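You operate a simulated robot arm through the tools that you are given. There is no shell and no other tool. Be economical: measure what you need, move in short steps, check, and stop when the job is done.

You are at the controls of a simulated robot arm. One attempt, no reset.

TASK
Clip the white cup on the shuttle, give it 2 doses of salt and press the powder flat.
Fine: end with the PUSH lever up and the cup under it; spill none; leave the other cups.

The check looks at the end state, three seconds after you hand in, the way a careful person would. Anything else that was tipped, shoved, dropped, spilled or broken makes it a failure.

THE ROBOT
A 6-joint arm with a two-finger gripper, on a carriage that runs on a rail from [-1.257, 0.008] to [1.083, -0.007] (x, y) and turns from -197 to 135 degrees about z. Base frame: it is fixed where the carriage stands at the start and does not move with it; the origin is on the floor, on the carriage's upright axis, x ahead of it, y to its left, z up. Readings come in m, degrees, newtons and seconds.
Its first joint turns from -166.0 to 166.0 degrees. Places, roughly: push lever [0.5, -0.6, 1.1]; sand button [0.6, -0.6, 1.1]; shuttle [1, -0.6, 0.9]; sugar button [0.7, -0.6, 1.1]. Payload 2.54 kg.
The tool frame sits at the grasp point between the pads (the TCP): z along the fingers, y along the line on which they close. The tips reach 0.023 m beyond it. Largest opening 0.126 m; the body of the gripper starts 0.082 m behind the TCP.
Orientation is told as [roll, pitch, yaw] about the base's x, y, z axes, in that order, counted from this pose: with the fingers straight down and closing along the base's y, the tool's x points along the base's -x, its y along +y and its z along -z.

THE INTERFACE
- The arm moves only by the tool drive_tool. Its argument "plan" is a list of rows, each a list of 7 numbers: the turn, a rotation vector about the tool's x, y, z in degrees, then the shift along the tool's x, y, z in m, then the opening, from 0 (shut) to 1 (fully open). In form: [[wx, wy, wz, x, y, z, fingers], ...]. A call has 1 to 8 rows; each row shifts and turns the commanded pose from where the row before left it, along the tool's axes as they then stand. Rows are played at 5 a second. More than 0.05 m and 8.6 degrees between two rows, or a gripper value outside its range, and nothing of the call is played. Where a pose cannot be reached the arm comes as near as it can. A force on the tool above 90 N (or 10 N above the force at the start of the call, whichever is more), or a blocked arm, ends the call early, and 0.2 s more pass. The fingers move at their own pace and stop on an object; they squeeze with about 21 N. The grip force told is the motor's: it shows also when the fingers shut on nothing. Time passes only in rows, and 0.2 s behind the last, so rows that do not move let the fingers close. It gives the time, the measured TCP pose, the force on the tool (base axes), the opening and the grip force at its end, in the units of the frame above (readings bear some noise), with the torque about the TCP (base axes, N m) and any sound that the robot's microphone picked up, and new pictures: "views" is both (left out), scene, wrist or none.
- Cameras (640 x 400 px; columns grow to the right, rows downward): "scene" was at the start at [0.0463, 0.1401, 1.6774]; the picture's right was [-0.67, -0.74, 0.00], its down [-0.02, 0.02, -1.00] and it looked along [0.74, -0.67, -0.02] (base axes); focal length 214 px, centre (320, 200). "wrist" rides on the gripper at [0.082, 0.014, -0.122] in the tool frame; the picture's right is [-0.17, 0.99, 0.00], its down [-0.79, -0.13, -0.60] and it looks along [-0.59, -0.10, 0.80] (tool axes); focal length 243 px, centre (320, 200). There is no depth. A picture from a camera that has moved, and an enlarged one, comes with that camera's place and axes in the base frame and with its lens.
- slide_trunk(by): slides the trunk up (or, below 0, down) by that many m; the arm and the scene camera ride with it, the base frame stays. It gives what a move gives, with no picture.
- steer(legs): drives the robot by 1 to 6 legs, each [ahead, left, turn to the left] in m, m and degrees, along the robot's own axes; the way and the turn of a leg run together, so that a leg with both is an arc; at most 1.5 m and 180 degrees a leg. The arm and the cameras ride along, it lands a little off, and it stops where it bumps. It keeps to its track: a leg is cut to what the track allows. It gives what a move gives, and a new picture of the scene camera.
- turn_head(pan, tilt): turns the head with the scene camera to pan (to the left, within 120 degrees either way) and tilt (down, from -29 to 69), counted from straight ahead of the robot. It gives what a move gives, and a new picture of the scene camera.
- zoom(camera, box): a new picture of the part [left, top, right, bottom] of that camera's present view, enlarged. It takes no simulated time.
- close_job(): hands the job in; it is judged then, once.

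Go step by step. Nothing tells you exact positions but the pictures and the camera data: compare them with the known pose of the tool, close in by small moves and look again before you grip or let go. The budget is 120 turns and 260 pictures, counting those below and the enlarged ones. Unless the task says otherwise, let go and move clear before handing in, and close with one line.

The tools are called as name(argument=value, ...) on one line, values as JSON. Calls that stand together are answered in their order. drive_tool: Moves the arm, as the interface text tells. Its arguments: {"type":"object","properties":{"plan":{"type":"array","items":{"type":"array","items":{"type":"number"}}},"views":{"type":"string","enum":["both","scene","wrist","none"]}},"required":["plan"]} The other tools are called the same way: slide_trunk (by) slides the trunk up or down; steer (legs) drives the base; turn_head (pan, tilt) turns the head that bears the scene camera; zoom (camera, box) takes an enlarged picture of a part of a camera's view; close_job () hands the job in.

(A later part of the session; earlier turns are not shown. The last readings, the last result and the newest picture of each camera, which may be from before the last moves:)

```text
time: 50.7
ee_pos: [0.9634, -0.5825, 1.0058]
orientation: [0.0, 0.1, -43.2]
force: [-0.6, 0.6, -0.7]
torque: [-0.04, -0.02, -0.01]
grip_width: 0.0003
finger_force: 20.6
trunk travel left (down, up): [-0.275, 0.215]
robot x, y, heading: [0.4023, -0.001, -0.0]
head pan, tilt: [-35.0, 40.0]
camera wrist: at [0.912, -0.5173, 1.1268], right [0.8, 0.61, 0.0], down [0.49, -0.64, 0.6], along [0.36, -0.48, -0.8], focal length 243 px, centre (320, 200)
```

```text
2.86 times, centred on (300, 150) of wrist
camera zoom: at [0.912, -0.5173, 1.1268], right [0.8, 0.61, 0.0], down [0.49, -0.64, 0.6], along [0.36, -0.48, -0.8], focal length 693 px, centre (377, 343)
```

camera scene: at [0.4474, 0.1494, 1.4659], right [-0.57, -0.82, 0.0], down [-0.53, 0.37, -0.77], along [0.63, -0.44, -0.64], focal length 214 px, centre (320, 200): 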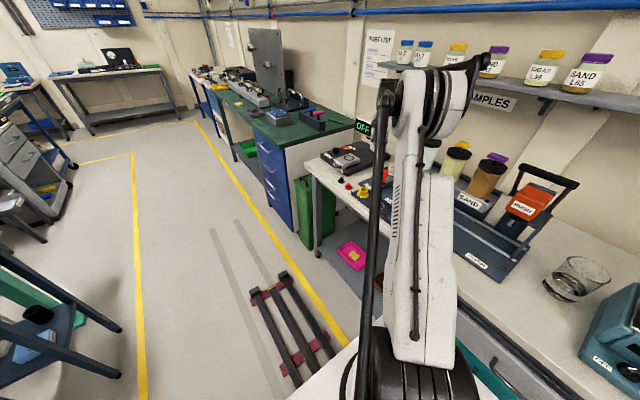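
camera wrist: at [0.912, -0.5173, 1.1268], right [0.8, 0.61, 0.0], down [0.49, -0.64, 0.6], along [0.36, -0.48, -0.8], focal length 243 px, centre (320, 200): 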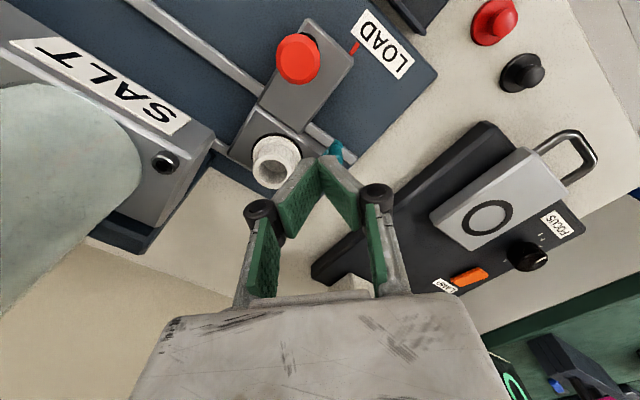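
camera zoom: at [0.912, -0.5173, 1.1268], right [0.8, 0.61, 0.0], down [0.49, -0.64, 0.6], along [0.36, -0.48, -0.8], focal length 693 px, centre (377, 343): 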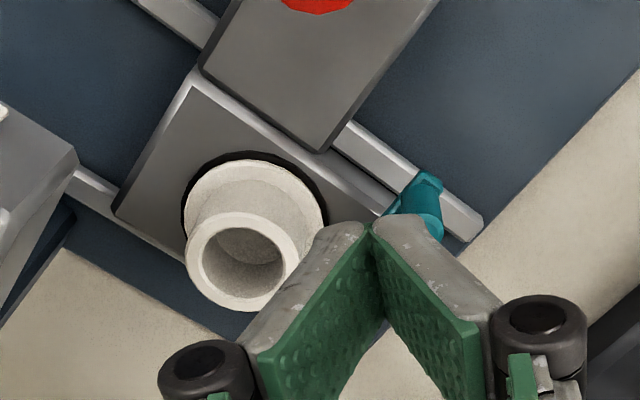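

drive_tool(plan=[[0, 0, 0, 0.0073, -0.0068, 0, 0], [0, 0, 0, 0, 0, 0.03, 0], [0, 0, 0, 0, 0, 0.03, 0], [0, 0, 0, 0, 0, 0, 0]], views="wrist")

zoom(camera="wrist", box=[220, 80, 380, 220])

```text
time: 51.7
ee_pos: [0.9522, -0.5832, 0.9452]
orientation: [0.0, 0.0, -43.2]
force: [0.4, -0.3, 0.0]
torque: [0.02, 0.02, -0.03]
grip_width: 0.0
finger_force: 20.9
trunk travel left (down, up): [-0.275, 0.215]
robot x, y, heading: [0.4027, -0.002, 0.3]
head pan, tilt: [-35.0, 40.0]
camera wrist: at [0.9017, -0.517, 1.0659], right [0.8, 0.61, 0.0], down [0.49, -0.64, 0.6], along [0.36, -0.48, -0.8], focal length 243 px, centre (320, 200)
```

wrist: 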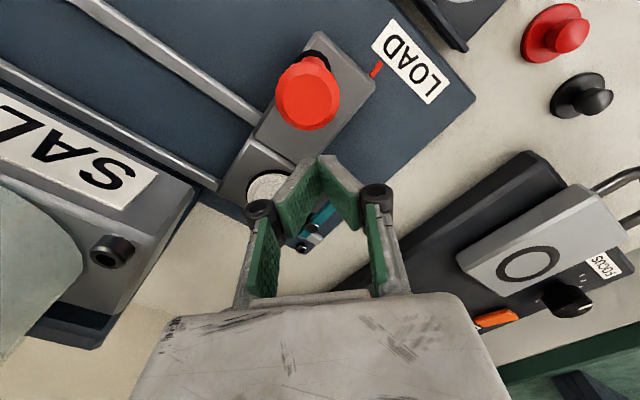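

```text
2.86 times, centred on (300, 150) of wrist
camera zoom: at [0.9017, -0.517, 1.0659], right [0.8, 0.61, 0.0], down [0.49, -0.64, 0.6], along [0.36, -0.48, -0.8], focal length 693 px, centre (377, 343)
```

zoom: 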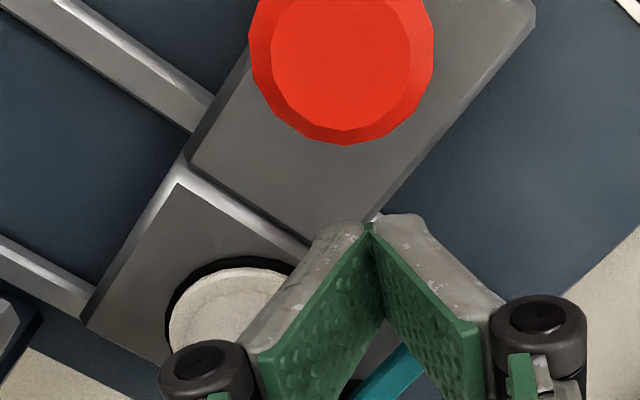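

drive_tool(plan=[[0, 0, 0, -0.0073, 0.0068, 0, 0], [0, 0, 0, -0.0073, 0.0068, 0, 0], [0, 0, 0, -0.0044, 0.0041, 0, 0], [0, 0, 0, 0, 0, 0, 0]], views="wrist")

zoom(camera="wrist", box=[220, 80, 380, 220])

```text
time: 52.7
ee_pos: [0.9792, -0.5835, 0.9448]
orientation: [0.1, -0.1, -43.1]
force: [-0.8, -0.1, 0.4]
torque: [0.02, 0.0, -0.01]
grip_width: 0.0001
finger_force: 21.0
trunk travel left (down, up): [-0.275, 0.215]
robot x, y, heading: [0.3966, -0.002, -0.2]
head pan, tilt: [-35.0, 40.0]
camera wrist: at [0.9282, -0.5169, 1.0659], right [0.8, 0.61, 0.0], down [0.49, -0.64, 0.6], along [0.36, -0.48, -0.8], focal length 243 px, centre (320, 200)
```

wrist: 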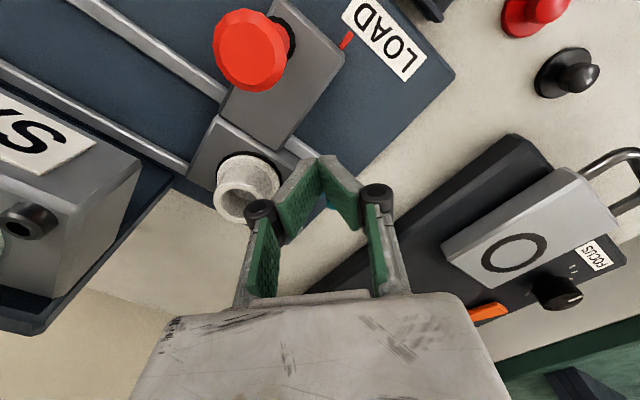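

```text
2.86 times, centred on (300, 150) of wrist
camera zoom: at [0.9282, -0.5169, 1.0659], right [0.8, 0.61, 0.0], down [0.49, -0.64, 0.6], along [0.36, -0.48, -0.8], focal length 693 px, centre (377, 343)
```

zoom: 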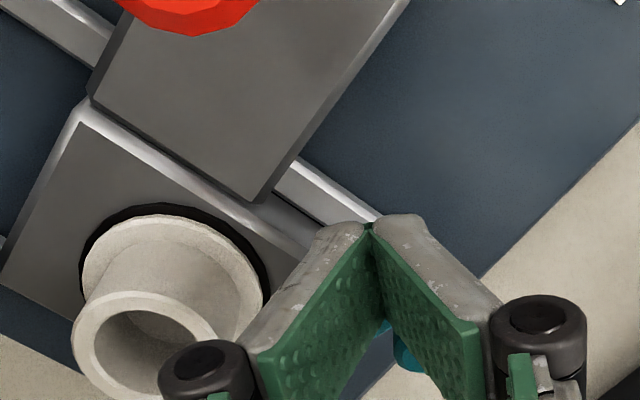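

The lever swings freely this way while the shuttle stays put. I continue along the arc.

drive_tool(plan=[[0, 0, 0, -0.0088, 0.0073, 0, 0], [0, 0, 0, -0.0093, 0.0048, 0, 0], [0, 0, 0, -0.0101, 0.0028, 0, 0], [0, 0, 0, 0, 0, 0, 0]], views="wrist")

zoom(camera="wrist", box=[180, 100, 380, 240])

```text
time: 53.7
ee_pos: [1.0109, -0.5928, 0.9456]
orientation: [0.0, 0.0, -43.2]
force: [-0.2, 0.6, 0.5]
torque: [0.01, 0.04, 0.01]
grip_width: 0.0001
finger_force: 27.8
trunk travel left (down, up): [-0.275, 0.215]
robot x, y, heading: [0.4001, -0.0043, 0.1]
head pan, tilt: [-35.0, 40.0]
camera wrist: at [0.9592, -0.5258, 1.0671], right [0.8, 0.61, 0.0], down [0.49, -0.64, 0.6], along [0.36, -0.48, -0.8], focal length 243 px, centre (320, 200)
```

wrist: 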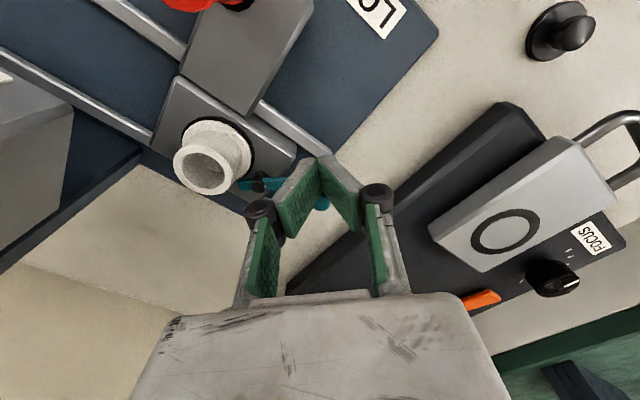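

```text
2.86 times, centred on (280, 170) of wrist
camera zoom: at [0.9592, -0.5258, 1.0671], right [0.8, 0.61, 0.0], down [0.49, -0.64, 0.6], along [0.36, -0.48, -0.8], focal length 693 px, centre (434, 286)
```

zoom: 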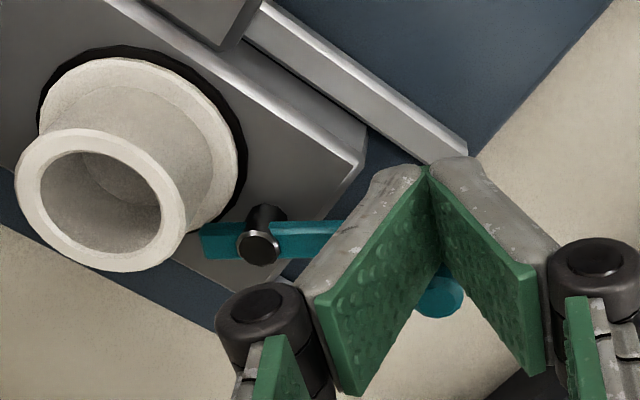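

drive_tool(plan=[[0, 0, 0, -0.0106, 0.0006, 0, 0], [0, 0, 0, -0.0104, -0.0016, 0, 0], [0, 0, 0, 0, 0, 0, 0]], views="wrist")

zoom(camera="wrist", box=[180, 80, 380, 220])

```text
time: 54.5
ee_pos: [1.0254, -0.6074, 0.9461]
orientation: [0.1, 0.0, -43.2]
force: [0.3, -0.5, 0.5]
torque: [0.01, 0.02, 0.01]
grip_width: 0.0001
finger_force: 28.4
trunk travel left (down, up): [-0.275, 0.215]
robot x, y, heading: [0.4026, -0.0054, 0.3]
head pan, tilt: [-35.0, 40.0]
camera wrist: at [0.9739, -0.5413, 1.0669], right [0.8, 0.61, 0.0], down [0.49, -0.64, 0.6], along [0.36, -0.48, -0.8], focal length 243 px, centre (320, 200)
```

wrist: 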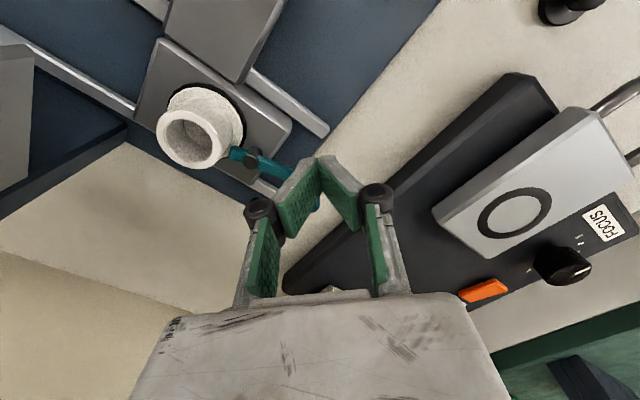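

```text
2.86 times, centred on (280, 150) of wrist
camera zoom: at [0.9739, -0.5413, 1.0669], right [0.8, 0.61, 0.0], down [0.49, -0.64, 0.6], along [0.36, -0.48, -0.8], focal length 693 px, centre (434, 343)
```

zoom: 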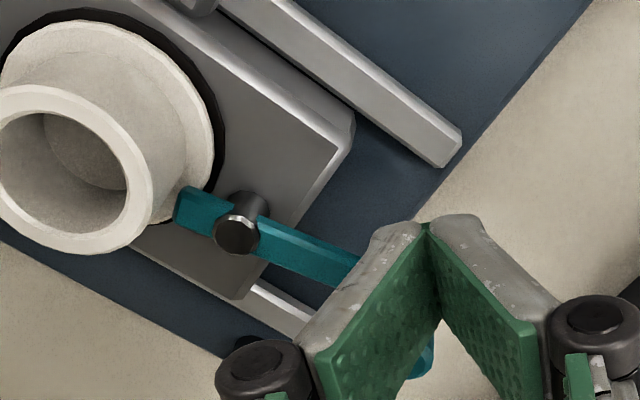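

drive_tool(plan=[[0, 0, 0, -0.0099, -0.0037, 0, 0], [0, 0, 0, -0.005, -0.003, 0, 0], [0, 0, 0, 0, 0, 0, 0]], views="wrist")

zoom(camera="wrist", box=[160, 60, 360, 200])

```text
time: 55.3
ee_pos: [1.031, -0.6228, 0.9467]
orientation: [0.0, -0.1, -43.3]
force: [0.2, -0.1, 0.1]
torque: [0.0, 0.02, 0.03]
grip_width: 0.0
finger_force: 28.5
trunk travel left (down, up): [-0.275, 0.215]
robot x, y, heading: [0.3975, 0.0, 0.1]
head pan, tilt: [-35.0, 40.0]
camera wrist: at [0.9801, -0.5563, 1.0668], right [0.8, 0.61, 0.0], down [0.49, -0.64, 0.6], along [0.36, -0.48, -0.8], focal length 243 px, centre (320, 200)
```

wrist: 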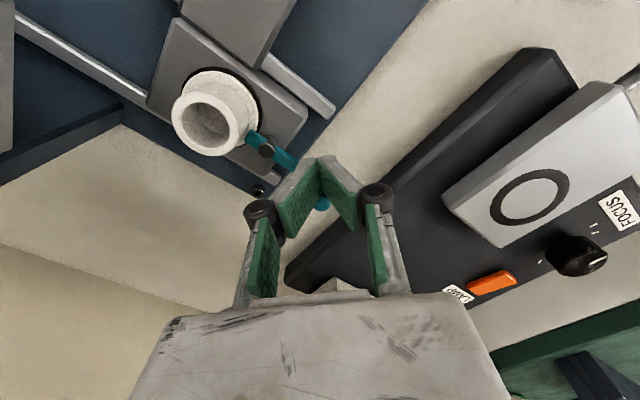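

```text
2.86 times, centred on (260, 130) of wrist
camera zoom: at [0.9801, -0.5563, 1.0668], right [0.8, 0.61, 0.0], down [0.49, -0.64, 0.6], along [0.36, -0.48, -0.8], focal length 693 px, centre (491, 400)
```

zoom: 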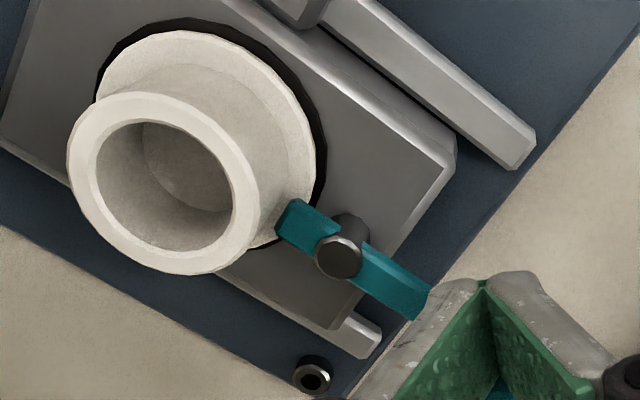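

drive_tool(plan=[[0, 0, 0, -0.0031, -0.0026, 0, 0], [0, 0, 0, -0.0031, -0.0026, 0, 0], [0, 0, 0, 0, 0, 0, 0]], views="wrist")

zoom(camera="wrist", box=[160, 60, 360, 200])

```text
time: 56.1
ee_pos: [1.0315, -0.6308, 0.9456]
orientation: [0.0, 0.0, -43.2]
force: [0.2, -0.2, 0.9]
torque: [-0.01, -0.01, -0.02]
grip_width: 0.0003
finger_force: 28.6
trunk travel left (down, up): [-0.275, 0.215]
robot x, y, heading: [0.3972, -0.004, 0.1]
head pan, tilt: [-35.0, 40.0]
camera wrist: at [0.9806, -0.5639, 1.0665], right [0.8, 0.61, 0.0], down [0.49, -0.64, 0.6], along [0.36, -0.48, -0.8], focal length 243 px, centre (320, 200)
```

wrist: 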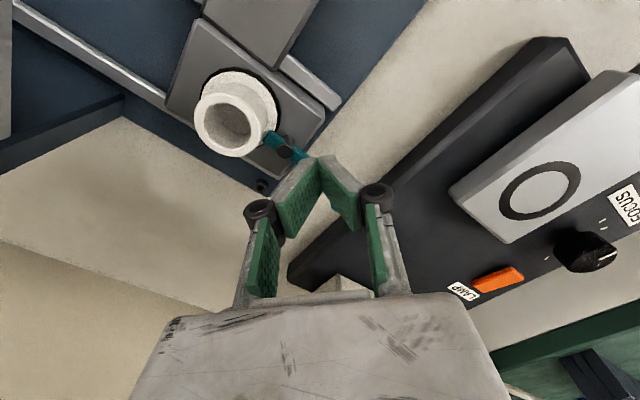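

```text
2.86 times, centred on (260, 130) of wrist
camera zoom: at [0.9806, -0.5639, 1.0665], right [0.8, 0.61, 0.0], down [0.49, -0.64, 0.6], along [0.36, -0.48, -0.8], focal length 693 px, centre (491, 400)
```

zoom: 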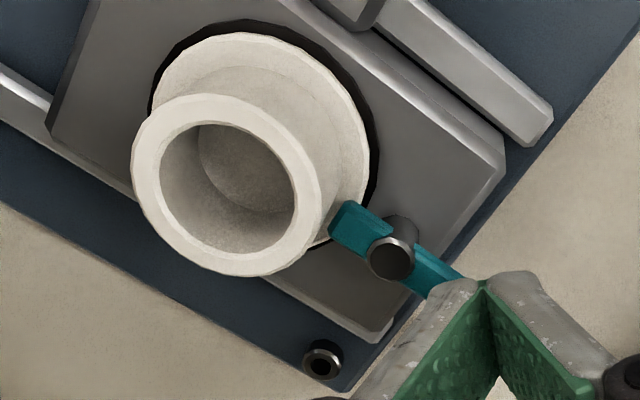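

The tail now sits over the cup's flange: clipped, and the shuttle is back at LOAD. Next: lift and go to the red shuttle handle.

drive_tool(plan=[[0, 0, 0, 0, 0, -0.04, 0], [0, 0, 0, 0, 0, -0.04, 0], [0, 0, 0, 0.045, -0.002, 0, 0], [0, 0, 0, 0.045, -0.002, 0, 0.1], [0, 0, 0, 0.044, -0.0014, 0, 0.4], [0, 0, 7.8, 0, 0, 0, 0.4], [0, 0, 7.8, 0, 0, 0, 0.4], [0, 0, 7.8, 0, 0, 0, 0.4]], views="none")

drive_tool(plan=[[0, 0, 7.8, 0, 0, 0, 0.4], [0, 0, 7.8, 0, 0, 0, 0.4], [0, 0, 7.8, 0, 0, 0, 0.4], [0, 0, 0, 0, 0, 0, 0.4]], views="both")

zoom(camera="wrist", box=[220, 60, 420, 240])

```text
time: 57.9
ee_pos: [0.9306, -0.5424, 1.0241]
orientation: [0.0, -0.1, -66.8]
force: [0.4, -0.6, -0.5]
torque: [0.0, -0.02, -0.06]
grip_width: 0.0507
finger_force: 0.0
trunk travel left (down, up): [-0.275, 0.215]
robot x, y, heading: [0.3984, -0.0022, 0.4]
head pan, tilt: [-35.0, 40.0]
```

```text
time: 58.9
ee_pos: [0.9304, -0.5424, 1.0252]
orientation: [0.0, 0.0, -90.1]
force: [-0.2, 0.0, 0.3]
torque: [0.0, 0.01, 0.01]
grip_width: 0.0503
finger_force: 0.1
trunk travel left (down, up): [-0.275, 0.215]
robot x, y, heading: [0.3989, -0.0064, -0.0]
head pan, tilt: [-35.0, 40.0]
camera scene: at [0.4475, 0.1492, 1.466], right [-0.57, -0.82, 0.0], down [-0.53, 0.37, -0.77], along [0.63, -0.44, -0.64], focal length 214 px, centre (320, 200)
camera wrist: at [0.9437, -0.4598, 1.1459], right [0.99, -0.17, 0.0], down [-0.13, -0.79, 0.6], along [-0.1, -0.59, -0.8], focal length 243 px, centre (320, 200)
```

scene: 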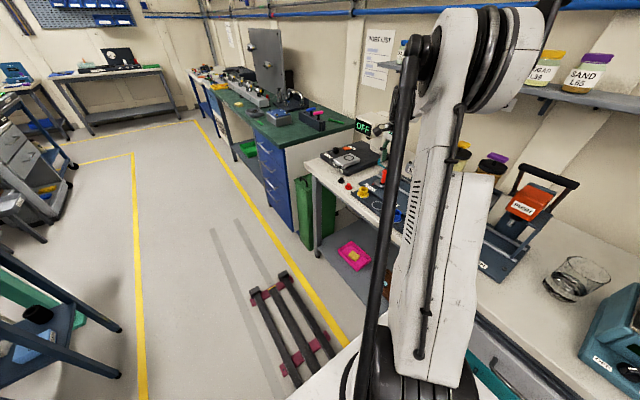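
wrist: 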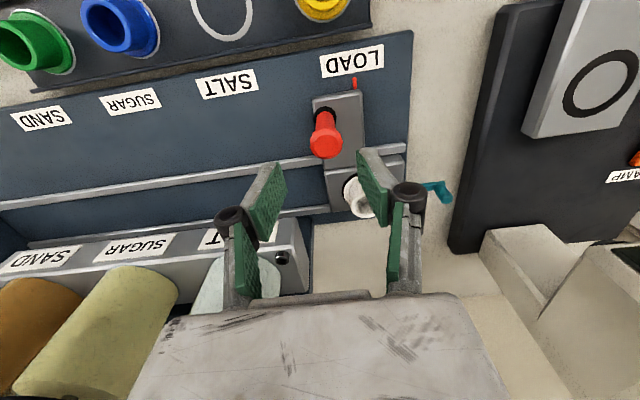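

```text
2.22 times, centred on (320, 150) of wrist
camera zoom: at [0.9437, -0.4598, 1.1459], right [0.99, -0.17, 0.0], down [-0.13, -0.79, 0.6], along [-0.1, -0.59, -0.8], focal length 539 px, centre (320, 311)
```

zoom: 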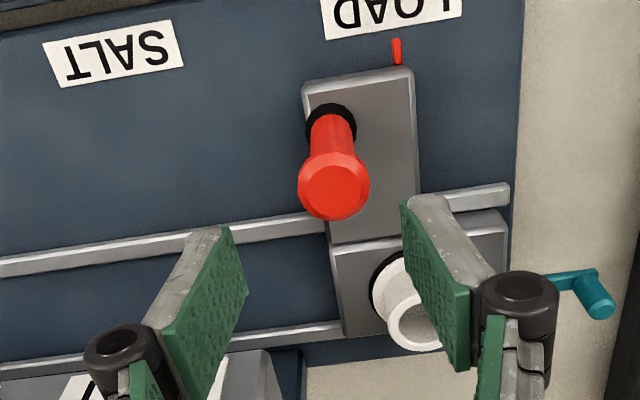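

drive_tool(plan=[[0, 0, 0, 0.0035, 0.0045, 0.03, 0.4], [0, 0, 0, 0, 0, 0.037, 0.4], [0, 0, 0, 0, 0, 0, 0.4], [0, 0, 0, 0, 0, 0, 0], [0, 0, 0, 0, 0, 0, 0], [0, 0, 0, 0, 0, 0, 0]], views="wrist")

```text
time: 60.3
ee_pos: [0.9358, -0.5392, 0.9574]
orientation: [0.0, 0.1, -90.0]
force: [-4.5, 1.4, -9.7]
torque: [-0.48, 0.04, -0.02]
grip_width: 0.0195
finger_force: 44.9
trunk travel left (down, up): [-0.275, 0.215]
robot x, y, heading: [0.3974, -0.0039, -0.1]
head pan, tilt: [-35.0, 40.0]
camera wrist: at [0.9489, -0.4579, 1.0783], right [0.99, -0.17, 0.0], down [-0.13, -0.79, 0.6], along [-0.1, -0.59, -0.8], focal length 243 px, centre (320, 200)
```

wrist: 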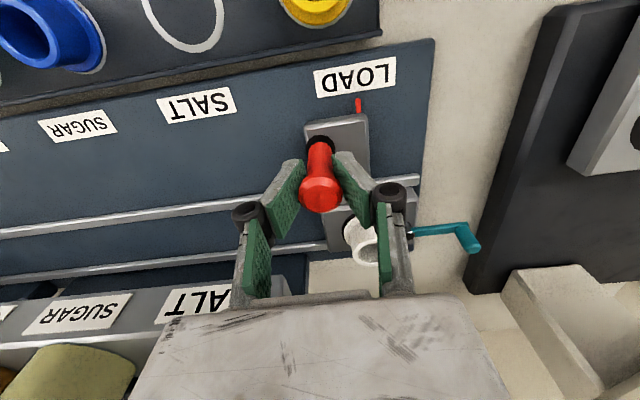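

Handle gripped. Pull the shuttle toward SALT in short steps.

drive_tool(plan=[[0, 0, 0, 0, -0.015, 0, 0], [0, 0, 0, 0, -0.02, 0, 0], [0, 0, 0, 0, -0.02, 0, 0], [0, 0, 0, 0, -0.02, 0, 0], [0, 0, 0, 0, -0.02, 0, 0], [0, 0, 0, 0, -0.02, 0, 0], [0, 0, 0, 0, 0, 0, 0]], views="wrist")

zoom(camera="wrist", box=[220, 60, 420, 240])

```text
time: 61.9
ee_pos: [0.8204, -0.5397, 0.9582]
orientation: [0.0, 0.0, -90.0]
force: [-1.2, -1.5, -16.3]
torque: [-0.67, 0.04, 0.0]
grip_width: 0.0199
finger_force: 44.5
trunk travel left (down, up): [-0.275, 0.215]
robot x, y, heading: [0.3957, 0.0004, -0.0]
head pan, tilt: [-35.0, 40.0]
camera wrist: at [0.8329, -0.4571, 1.0784], right [0.99, -0.17, 0.0], down [-0.13, -0.79, 0.6], along [-0.1, -0.59, -0.8], focal length 243 px, centre (320, 200)
```

wrist: 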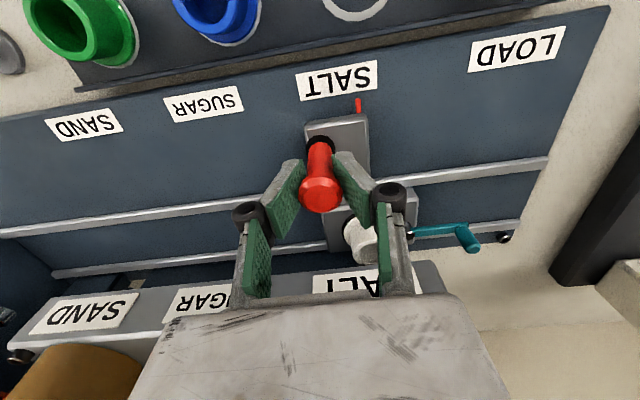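

```text
2.22 times, centred on (320, 150) of wrist
camera zoom: at [0.8329, -0.4571, 1.0784], right [0.99, -0.17, 0.0], down [-0.13, -0.79, 0.6], along [-0.1, -0.59, -0.8], focal length 539 px, centre (320, 311)
```

zoom: 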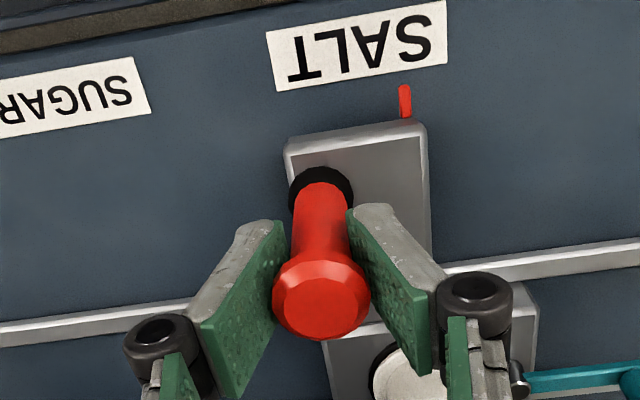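

drive_tool(plan=[[0, 0, 0, 0, -0.007, 0, 0], [0, 0, 0, 0, -0.007, 0, 0], [0, 0, 0, 0, 0, 0, 0]], views="wrist")

zoom(camera="wrist", box=[220, 60, 420, 240])

```text
time: 62.7
ee_pos: [0.8067, -0.5402, 0.9573]
orientation: [0.0, 0.2, -90.1]
force: [-2.4, 5.5, -26.5]
torque: [0.15, 0.01, 0.02]
grip_width: 0.0199
finger_force: 44.5
trunk travel left (down, up): [-0.275, 0.215]
robot x, y, heading: [0.395, -0.0036, -0.1]
head pan, tilt: [-35.0, 40.0]
camera wrist: at [0.8196, -0.4572, 1.0786], right [0.99, -0.17, 0.0], down [-0.13, -0.79, 0.6], along [-0.1, -0.59, -0.8], focal length 243 px, centre (320, 200)
```

wrist: 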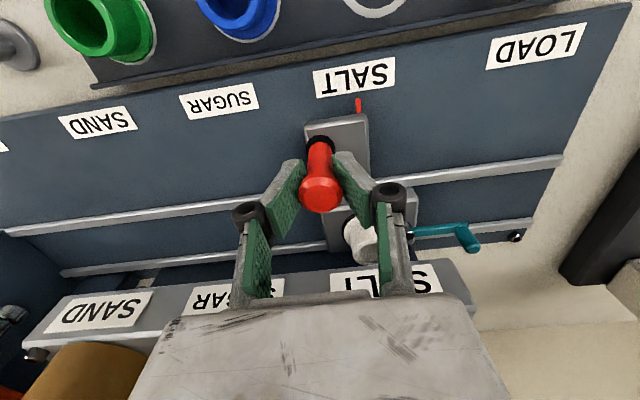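

```text
2.22 times, centred on (320, 150) of wrist
camera zoom: at [0.8196, -0.4572, 1.0786], right [0.99, -0.17, 0.0], down [-0.13, -0.79, 0.6], along [-0.1, -0.59, -0.8], focal length 539 px, centre (320, 311)
```

zoom: 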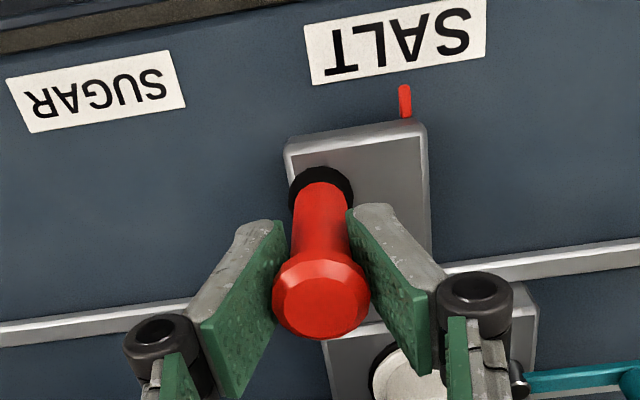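

Pointer aligned with SALT. Release the handle and go up to see the salt button.

drive_tool(plan=[[0, 0, 0, 0, 0, 0, 0.4], [0, 0, 0, 0, 0, 0, 0.4], [0, 0, 0, 0, 0, -0.03, 0.4], [0, 0, 0, 0, 0, -0.04, 0.4], [0, 0, 0, 0, 0, -0.05, 0.4], [0, 0, 0, 0, 0, -0.05, 0.4], [0, 0, 0, 0, 0, -0.05, 0.2], [0, 0, 0, 0, 0, 0, 0]], views="both")

zoom(camera="wrist", box=[180, 60, 460, 300])

```text
time: 64.5
ee_pos: [0.8056, -0.5362, 1.1807]
orientation: [0.0, 0.1, -90.0]
force: [0.1, 0.2, 0.0]
torque: [-0.02, -0.03, 0.02]
grip_width: 0.0001
finger_force: 21.4
trunk travel left (down, up): [-0.275, 0.215]
robot x, y, heading: [0.3999, -0.0041, 0.0]
head pan, tilt: [-35.0, 40.0]
camera scene: at [0.4473, 0.1496, 1.4659], right [-0.57, -0.82, 0.0], down [-0.53, 0.37, -0.77], along [0.63, -0.44, -0.64], focal length 214 px, centre (320, 200)
camera wrist: at [0.818, -0.4546, 1.302], right [0.99, -0.17, 0.0], down [-0.13, -0.79, 0.6], along [-0.1, -0.59, -0.8], focal length 243 px, centre (320, 200)
```

scene: 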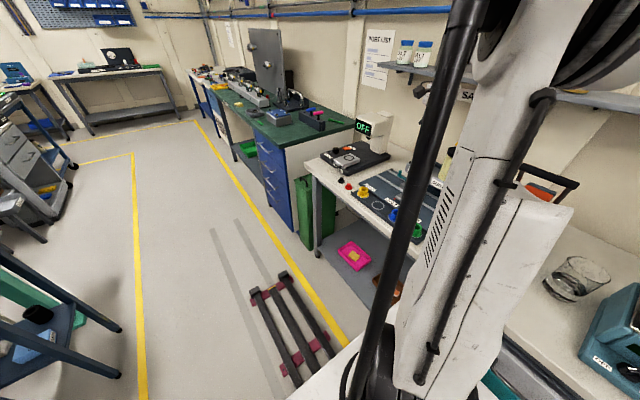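
wrist: 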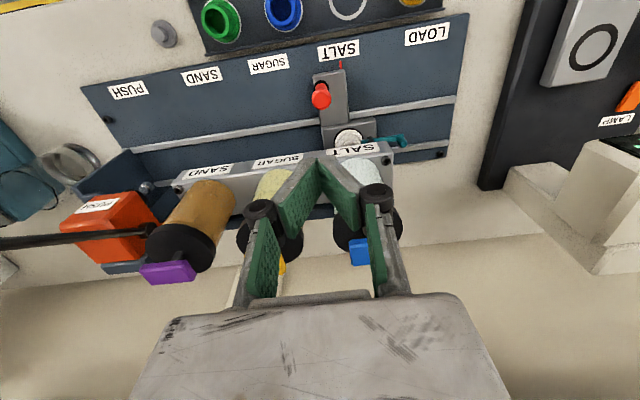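

```text
1.67 times, centred on (320, 180) of wrist
camera zoom: at [0.818, -0.4546, 1.302], right [0.99, -0.17, 0.0], down [-0.13, -0.79, 0.6], along [-0.1, -0.59, -0.8], focal length 404 px, centre (320, 233)
```

zoom: 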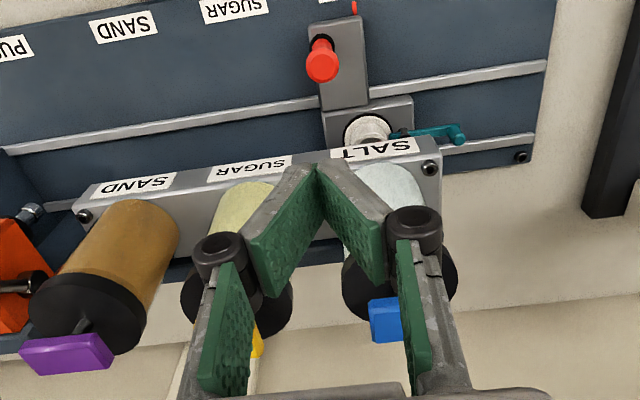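

drive_tool(plan=[[0, 0, 0, 0.02, 0.03, -0.03, 0], [0, 0, 0, 0.02, 0.03, -0.03, 0], [0, 0, 0, 0, 0, 0, 0]], views="both")

zoom(camera="wrist", box=[150, 100, 350, 280])

zoom(camera="scene", box=[360, 60, 640, 240])

```text
time: 65.3
ee_pos: [0.8675, -0.4977, 1.239]
orientation: [0.1, 0.1, -90.0]
force: [0.4, 1.1, 0.7]
torque: [-0.02, -0.01, 0.02]
grip_width: 0.0
finger_force: 21.0
trunk travel left (down, up): [-0.275, 0.215]
robot x, y, heading: [0.3967, -0.0046, 0.3]
head pan, tilt: [-35.0, 40.0]
camera scene: at [0.4478, 0.1497, 1.4659], right [-0.57, -0.82, 0.0], down [-0.53, 0.37, -0.77], along [0.63, -0.44, -0.64], focal length 214 px, centre (320, 200)
camera wrist: at [0.8805, -0.4165, 1.3597], right [0.99, -0.17, 0.0], down [-0.13, -0.79, 0.6], along [-0.1, -0.59, -0.8], focal length 243 px, centre (320, 200)
```

scene: 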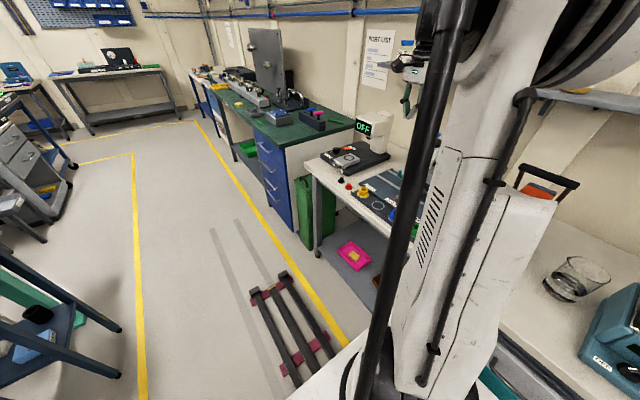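
wrist: 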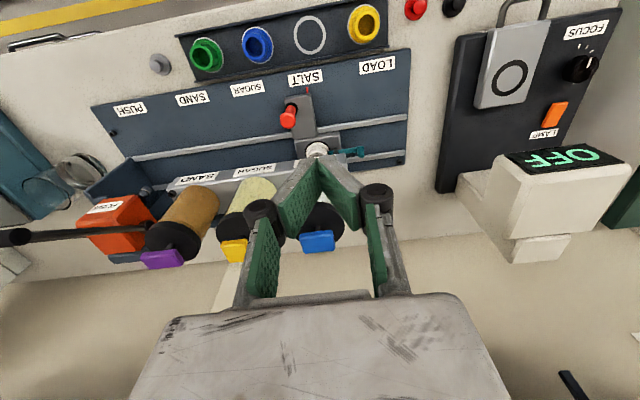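

```text
2.22 times, centred on (250, 190) of wrist
camera zoom: at [0.8805, -0.4165, 1.3597], right [0.99, -0.17, 0.0], down [-0.13, -0.79, 0.6], along [-0.1, -0.59, -0.8], focal length 539 px, centre (476, 222)
```

zoom: 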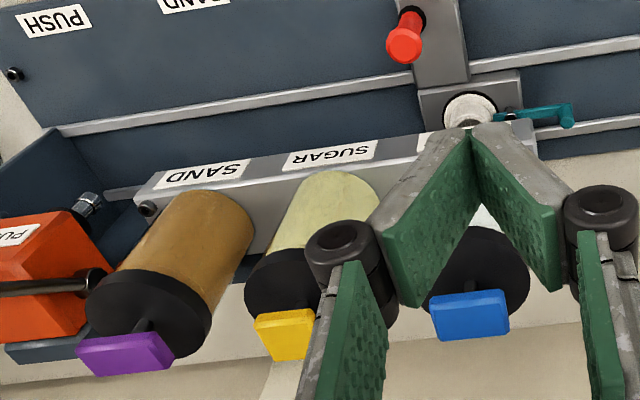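

```text
2.22 times, centred on (500, 150) of scene
camera zoom: at [0.4478, 0.1497, 1.4659], right [-0.57, -0.82, 0.0], down [-0.53, 0.37, -0.77], along [0.63, -0.44, -0.64], focal length 477 px, centre (-80, 311)
```

zoom: 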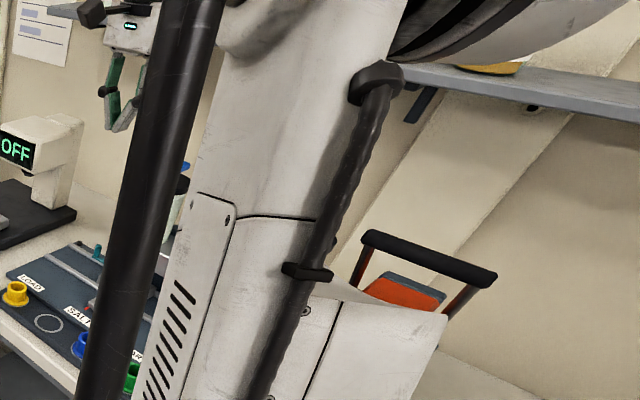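

The salt button (blue) is at about (0.840, -0.637, 1.145), right over the seat. Move above it.

drive_tool(plan=[[0, 0, 0, -0.035, -0.0069, 0, 0], [0, 0, 0, -0.035, -0.0069, 0, 0], [0, 0, 0, -0.035, -0.0069, 0, 0], [0, 0, 0, -0.034, -0.0068, 0.02, 0], [0, 0, 0, 0, 0, 0, 0]], views="wrist")

zoom(camera="wrist", box=[240, 80, 400, 220])

```text
time: 66.5
ee_pos: [0.8394, -0.639, 1.2172]
orientation: [0.0, 0.0, -90.1]
force: [-0.3, 0.0, -0.8]
torque: [0.05, 0.02, -0.01]
grip_width: 0.0002
finger_force: 21.0
trunk travel left (down, up): [-0.275, 0.215]
robot x, y, heading: [0.3988, -0.0022, -0.0]
head pan, tilt: [-35.0, 40.0]
camera wrist: at [0.8525, -0.5576, 1.3382], right [0.99, -0.17, 0.0], down [-0.13, -0.79, 0.6], along [-0.1, -0.59, -0.8], focal length 243 px, centre (320, 200)
```

wrist: 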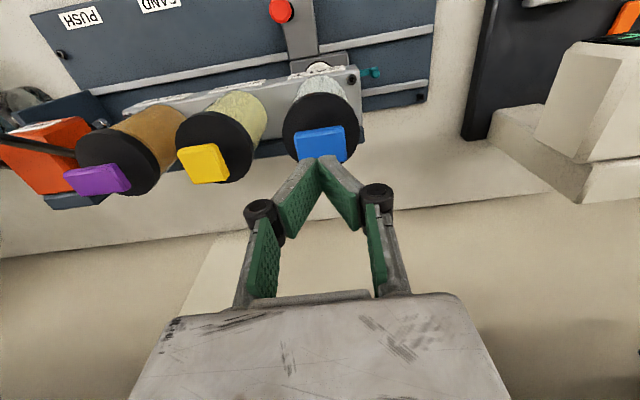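

```text
2.86 times, centred on (320, 150) of wrist
camera zoom: at [0.8525, -0.5576, 1.3382], right [0.99, -0.17, 0.0], down [-0.13, -0.79, 0.6], along [-0.1, -0.59, -0.8], focal length 693 px, centre (320, 343)
```

zoom: 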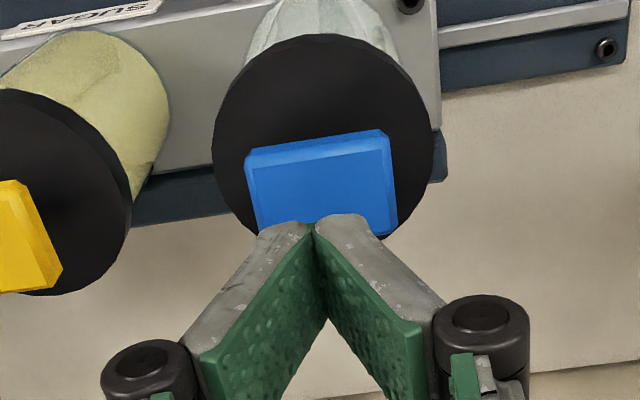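

drive_tool(plan=[[0, 0, 0, -0.003, 0, 0.02, 0], [0, 0, 0, 0, 0, 0.02, 0], [0, 0, 0, 0, 0, 0.003, 0], [0, 0, 0, 0, 0, 0.003, 0], [0, 0, 0, 0, 0, 0, 0]], views="wrist")

zoom(camera="wrist", box=[240, 80, 400, 220])

```text
time: 67.7
ee_pos: [0.8386, -0.6401, 1.1719]
orientation: [0.0, 0.1, -90.0]
force: [-0.7, -0.2, -0.7]
torque: [0.05, 0.01, 0.01]
grip_width: 0.0001
finger_force: 21.4
trunk travel left (down, up): [-0.275, 0.215]
robot x, y, heading: [0.3984, -0.0023, 0.2]
head pan, tilt: [-35.0, 40.0]
camera wrist: at [0.8525, -0.5591, 1.2928], right [0.99, -0.17, 0.0], down [-0.13, -0.79, 0.6], along [-0.1, -0.59, -0.8], focal length 243 px, centre (320, 200)
```

wrist: 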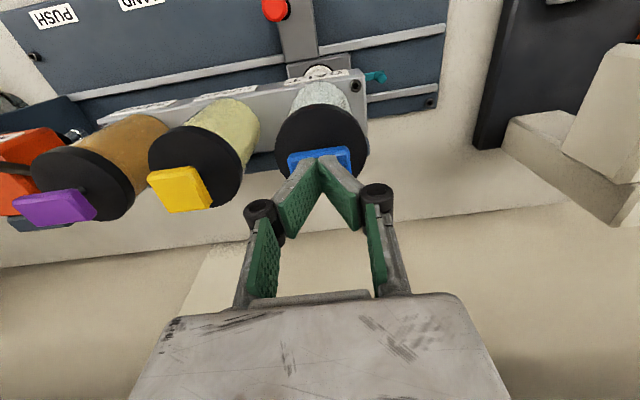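

```text
2.86 times, centred on (320, 150) of wrist
camera zoom: at [0.8525, -0.5591, 1.2928], right [0.99, -0.17, 0.0], down [-0.13, -0.79, 0.6], along [-0.1, -0.59, -0.8], focal length 693 px, centre (320, 343)
```

zoom: 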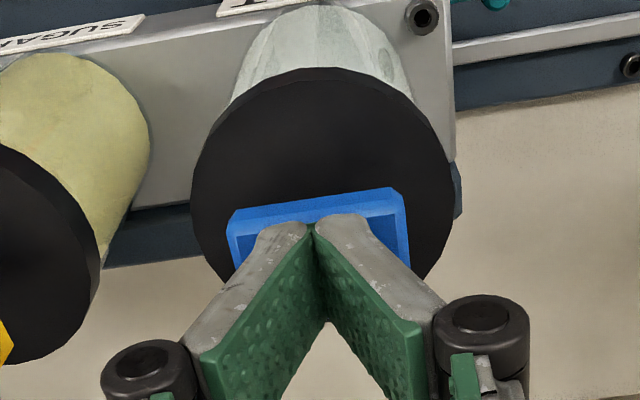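

drive_tool(plan=[[0, 0, 0, 0, 0, 0.003, 0], [0, 0, 0, 0, 0, 0.003, 0], [0, 0, 0, 0, 0, 0, 0]], views="wrist")

```text
time: 68.5
ee_pos: [0.8387, -0.6407, 1.1669]
orientation: [0.0, 0.0, -90.0]
force: [0.7, 0.2, -0.4]
torque: [0.03, -0.01, 0.01]
grip_width: 0.0
finger_force: 20.7
trunk travel left (down, up): [-0.275, 0.215]
robot x, y, heading: [0.3987, -0.0031, -0.2]
head pan, tilt: [-35.0, 40.0]
camera wrist: at [0.8518, -0.5587, 1.2872], right [0.99, -0.17, 0.0], down [-0.13, -0.79, 0.6], along [-0.1, -0.59, -0.8], focal length 243 px, centre (320, 200)
```

wrist: 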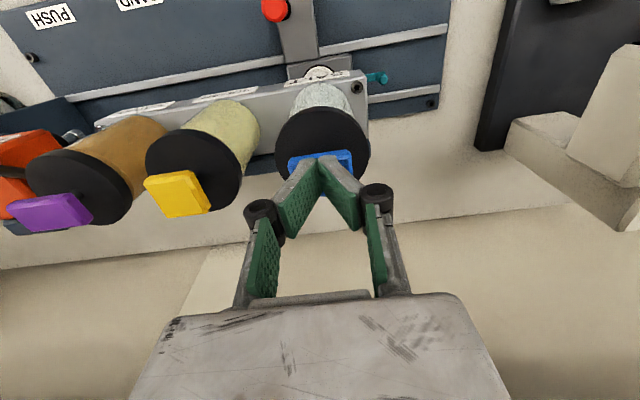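

drive_tool(plan=[[0, 0, 0, 0, 0, 0.003, 0], [0, 0, 0, 0, 0, 0.003, 0], [0, 0, 0, 0, 0, 0, 0]], views="wrist")

zoom(camera="wrist", box=[240, 80, 400, 220])

```text
time: 69.3
ee_pos: [0.8396, -0.64, 1.1607]
orientation: [0.0, 0.1, -90.0]
force: [-0.1, -0.5, 2.5]
torque: [-0.02, -0.02, 0.0]
grip_width: 0.0059
finger_force: 28.0
trunk travel left (down, up): [-0.275, 0.215]
robot x, y, heading: [0.4002, -0.0016, -0.1]
head pan, tilt: [-35.0, 40.0]
camera wrist: at [0.8517, -0.5581, 1.2817], right [0.99, -0.17, 0.0], down [-0.13, -0.79, 0.6], along [-0.1, -0.59, -0.8], focal length 243 px, centre (320, 200)
```

wrist: 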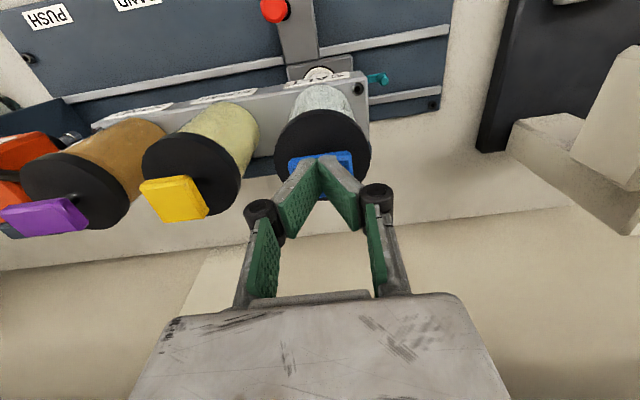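

```text
2.86 times, centred on (320, 150) of wrist
camera zoom: at [0.8517, -0.5581, 1.2817], right [0.99, -0.17, 0.0], down [-0.13, -0.79, 0.6], along [-0.1, -0.59, -0.8], focal length 693 px, centre (320, 343)
```

zoom: 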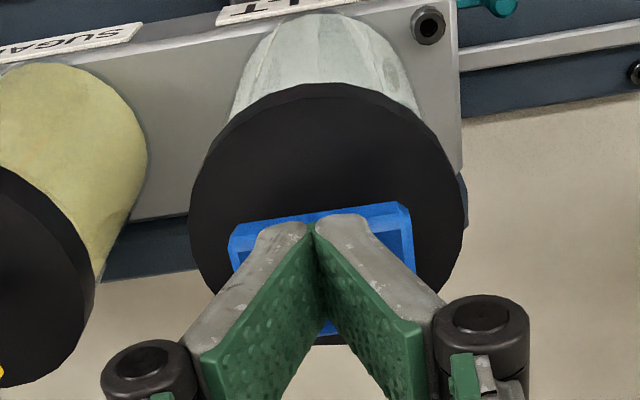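

Contact at TCP z 1.161. Press down gradually and listen.

drive_tool(plan=[[0, 0, 0, 0, 0, 0.003, 0], [0, 0, 0, 0, 0, 0.003, 0], [0, 0, 0, 0, 0, 0, 0]], views="wrist")

```text
time: 70.1
ee_pos: [0.8382, -0.6399, 1.155]
orientation: [0.0, 0.0, -90.1]
force: [2.1, -1.6, 4.1]
torque: [-0.05, -0.04, 0.01]
grip_width: 0.006
finger_force: 28.5
trunk travel left (down, up): [-0.275, 0.215]
robot x, y, heading: [0.3967, -0.0029, 0.3]
head pan, tilt: [-35.0, 40.0]
camera wrist: at [0.8515, -0.5579, 1.2757], right [0.99, -0.17, 0.0], down [-0.13, -0.79, 0.6], along [-0.1, -0.59, -0.8], focal length 243 px, centre (320, 200)
```

wrist: 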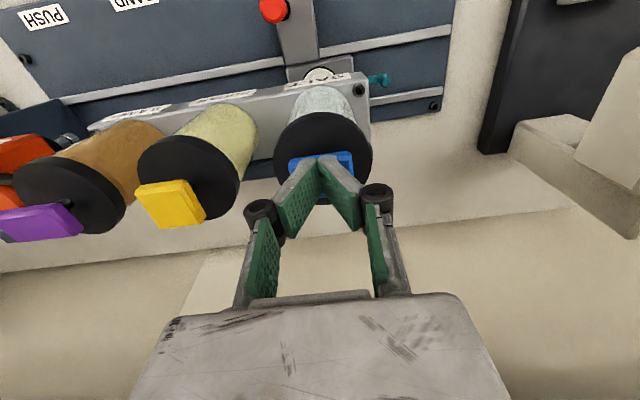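

drive_tool(plan=[[0, 0, 0, 0, 0, 0.003, 0], [0, 0, 0, 0, 0, 0.003, 0], [0, 0, 0, 0, 0, 0, 0]], views="wrist")

zoom(camera="wrist", box=[240, 40, 400, 220])

```text
time: 70.9
ee_pos: [0.8376, -0.639, 1.1488]
orientation: [-0.1, 0.0, -90.0]
force: [-1.4, -1.5, 7.0]
torque: [-0.04, -0.01, 0.0]
grip_width: 0.0056
finger_force: 28.9
trunk travel left (down, up): [-0.275, 0.215]
robot x, y, heading: [0.3987, 0.0003, -0.1]
head pan, tilt: [-35.0, 40.0]
heard: click
camera wrist: at [0.8515, -0.5577, 1.2698], right [0.99, -0.17, 0.0], down [-0.13, -0.79, 0.6], along [-0.1, -0.59, -0.8], focal length 243 px, centre (320, 200)
```

wrist: 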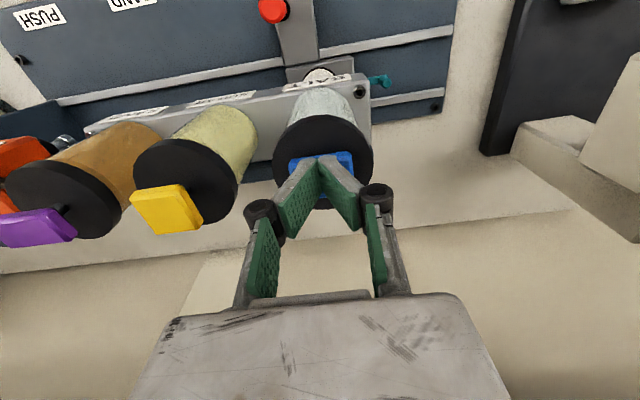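

```text
2.22 times, centred on (320, 130) of wrist
camera zoom: at [0.8515, -0.5577, 1.2698], right [0.99, -0.17, 0.0], down [-0.13, -0.79, 0.6], along [-0.1, -0.59, -0.8], focal length 539 px, centre (320, 356)
```

zoom: 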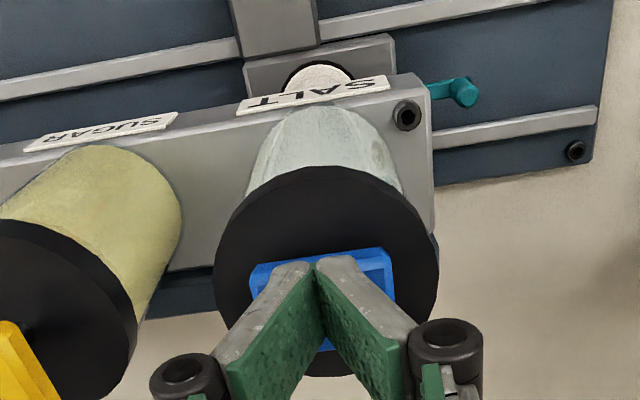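

Click: first dose. Release fully and see whether the release makes any sound.

drive_tool(plan=[[0, 0, 0, 0, 0, -0.01, 0], [0, 0, 0, 0, 0, -0.016, 0], [0, 0, 0, 0, 0, 0, 0], [0, 0, 0, 0, 0, 0, 0], [0, 0, 0, 0, 0, 0, 0]], views="wrist")

zoom(camera="wrist", box=[240, 40, 400, 220])

```text
time: 72.1
ee_pos: [0.8381, -0.64, 1.1748]
orientation: [0.0, 0.0, -90.1]
force: [0.1, -0.3, -0.2]
torque: [0.02, 0.0, 0.0]
grip_width: 0.0
finger_force: 28.3
trunk travel left (down, up): [-0.275, 0.215]
robot x, y, heading: [0.3969, -0.0074, -0.1]
head pan, tilt: [-35.0, 40.0]
camera wrist: at [0.8516, -0.5585, 1.2955], right [0.99, -0.17, 0.0], down [-0.13, -0.79, 0.6], along [-0.1, -0.59, -0.8], focal length 243 px, centre (320, 200)
```

wrist: 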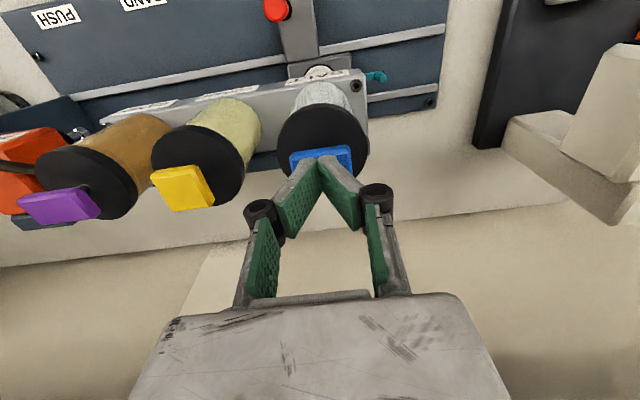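

```text
2.22 times, centred on (320, 130) of wrist
camera zoom: at [0.8516, -0.5585, 1.2955], right [0.99, -0.17, 0.0], down [-0.13, -0.79, 0.6], along [-0.1, -0.59, -0.8], focal length 539 px, centre (320, 356)
```

zoom: 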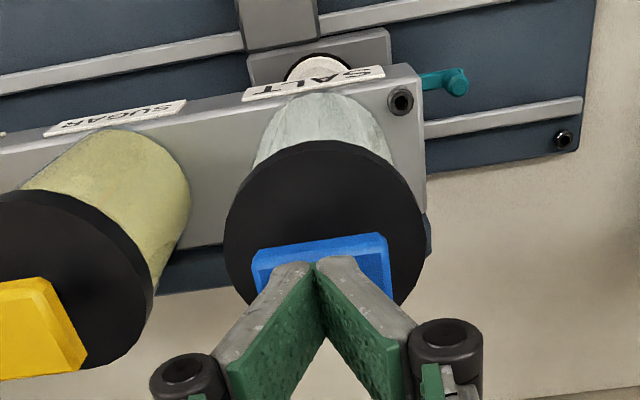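

drive_tool(plan=[[0, 0, 0, 0, 0, 0.013, 0], [0, 0, 0, 0, 0, 0.005, 0], [0, 0, 0, 0, 0, 0.004, 0], [0, 0, 0, 0, 0, 0.004, 0], [0, 0, 0, 0, 0, 0, 0]], views="none")

```text
time: 73.3
ee_pos: [0.8375, -0.6405, 1.1481]
orientation: [0.1, 0.0, -90.0]
force: [0.6, -1.2, 5.8]
torque: [-0.08, -0.01, -0.02]
grip_width: 0.006
finger_force: 28.6
trunk travel left (down, up): [-0.275, 0.215]
robot x, y, heading: [0.4043, -0.0034, -0.2]
head pan, tilt: [-35.0, 40.0]
heard: click
```

Second click. Raise, back off and return over the handle.

drive_tool(plan=[[0, 0, 0, 0, 0, -0.03, 0], [0, 0, 0, 0, 0, -0.04, 0], [0, 0, 0, 0.035, -0.01, 0, 0], [0, 0, 0, 0.035, -0.01, 0, 0], [0, 0, 0, 0.031, -0.01, 0, 0.2], [0, 0, 0, 0, 0, 0.04, 0.4], [0, 0, 0, 0, 0, 0.04, 0.4], [0, 0, 0, 0, 0, 0.04, 0.4]], views="none")

drive_tool(plan=[[0, 0, 0, 0, 0, 0.04, 0.4], [0, 0, 0, 0, 0, 0, 0.4]], views="wrist")

zoom(camera="wrist", box=[220, 60, 420, 240])

```text
time: 75.1
ee_pos: [0.8076, -0.5399, 1.0998]
orientation: [0.0, 0.0, -90.0]
force: [0.3, 0.8, 0.5]
torque: [0.0, 0.01, -0.01]
grip_width: 0.0502
finger_force: 0.1
trunk travel left (down, up): [-0.275, 0.215]
robot x, y, heading: [0.3956, -0.0025, 0.1]
head pan, tilt: [-35.0, 40.0]
```

```text
time: 75.7
ee_pos: [0.8086, -0.5385, 1.0594]
orientation: [0.0, 0.0, -90.1]
force: [-0.1, -0.9, -0.2]
torque: [0.02, 0.02, 0.03]
grip_width: 0.0502
finger_force: 0.0
trunk travel left (down, up): [-0.275, 0.215]
robot x, y, heading: [0.3992, 0.0001, -0.3]
head pan, tilt: [-35.0, 40.0]
camera wrist: at [0.8222, -0.4575, 1.1789], right [0.99, -0.17, 0.0], down [-0.13, -0.79, 0.6], along [-0.1, -0.59, -0.8], focal length 243 px, centre (320, 200)
```

wrist: 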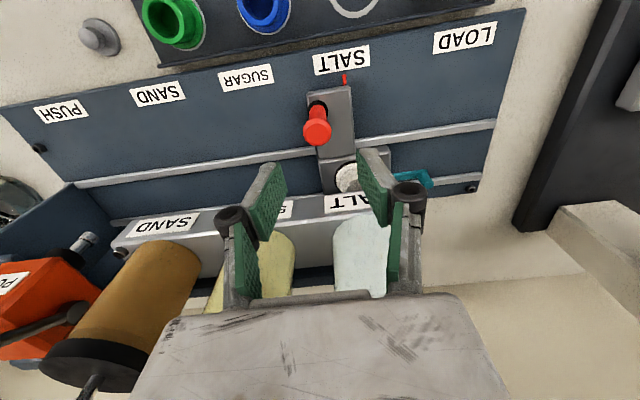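

```text
2.22 times, centred on (320, 150) of wrist
camera zoom: at [0.8222, -0.4575, 1.1789], right [0.99, -0.17, 0.0], down [-0.13, -0.79, 0.6], along [-0.1, -0.59, -0.8], focal length 539 px, centre (320, 311)
```

zoom: 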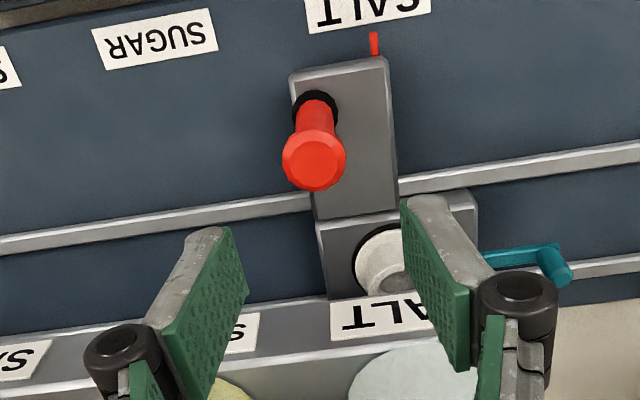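

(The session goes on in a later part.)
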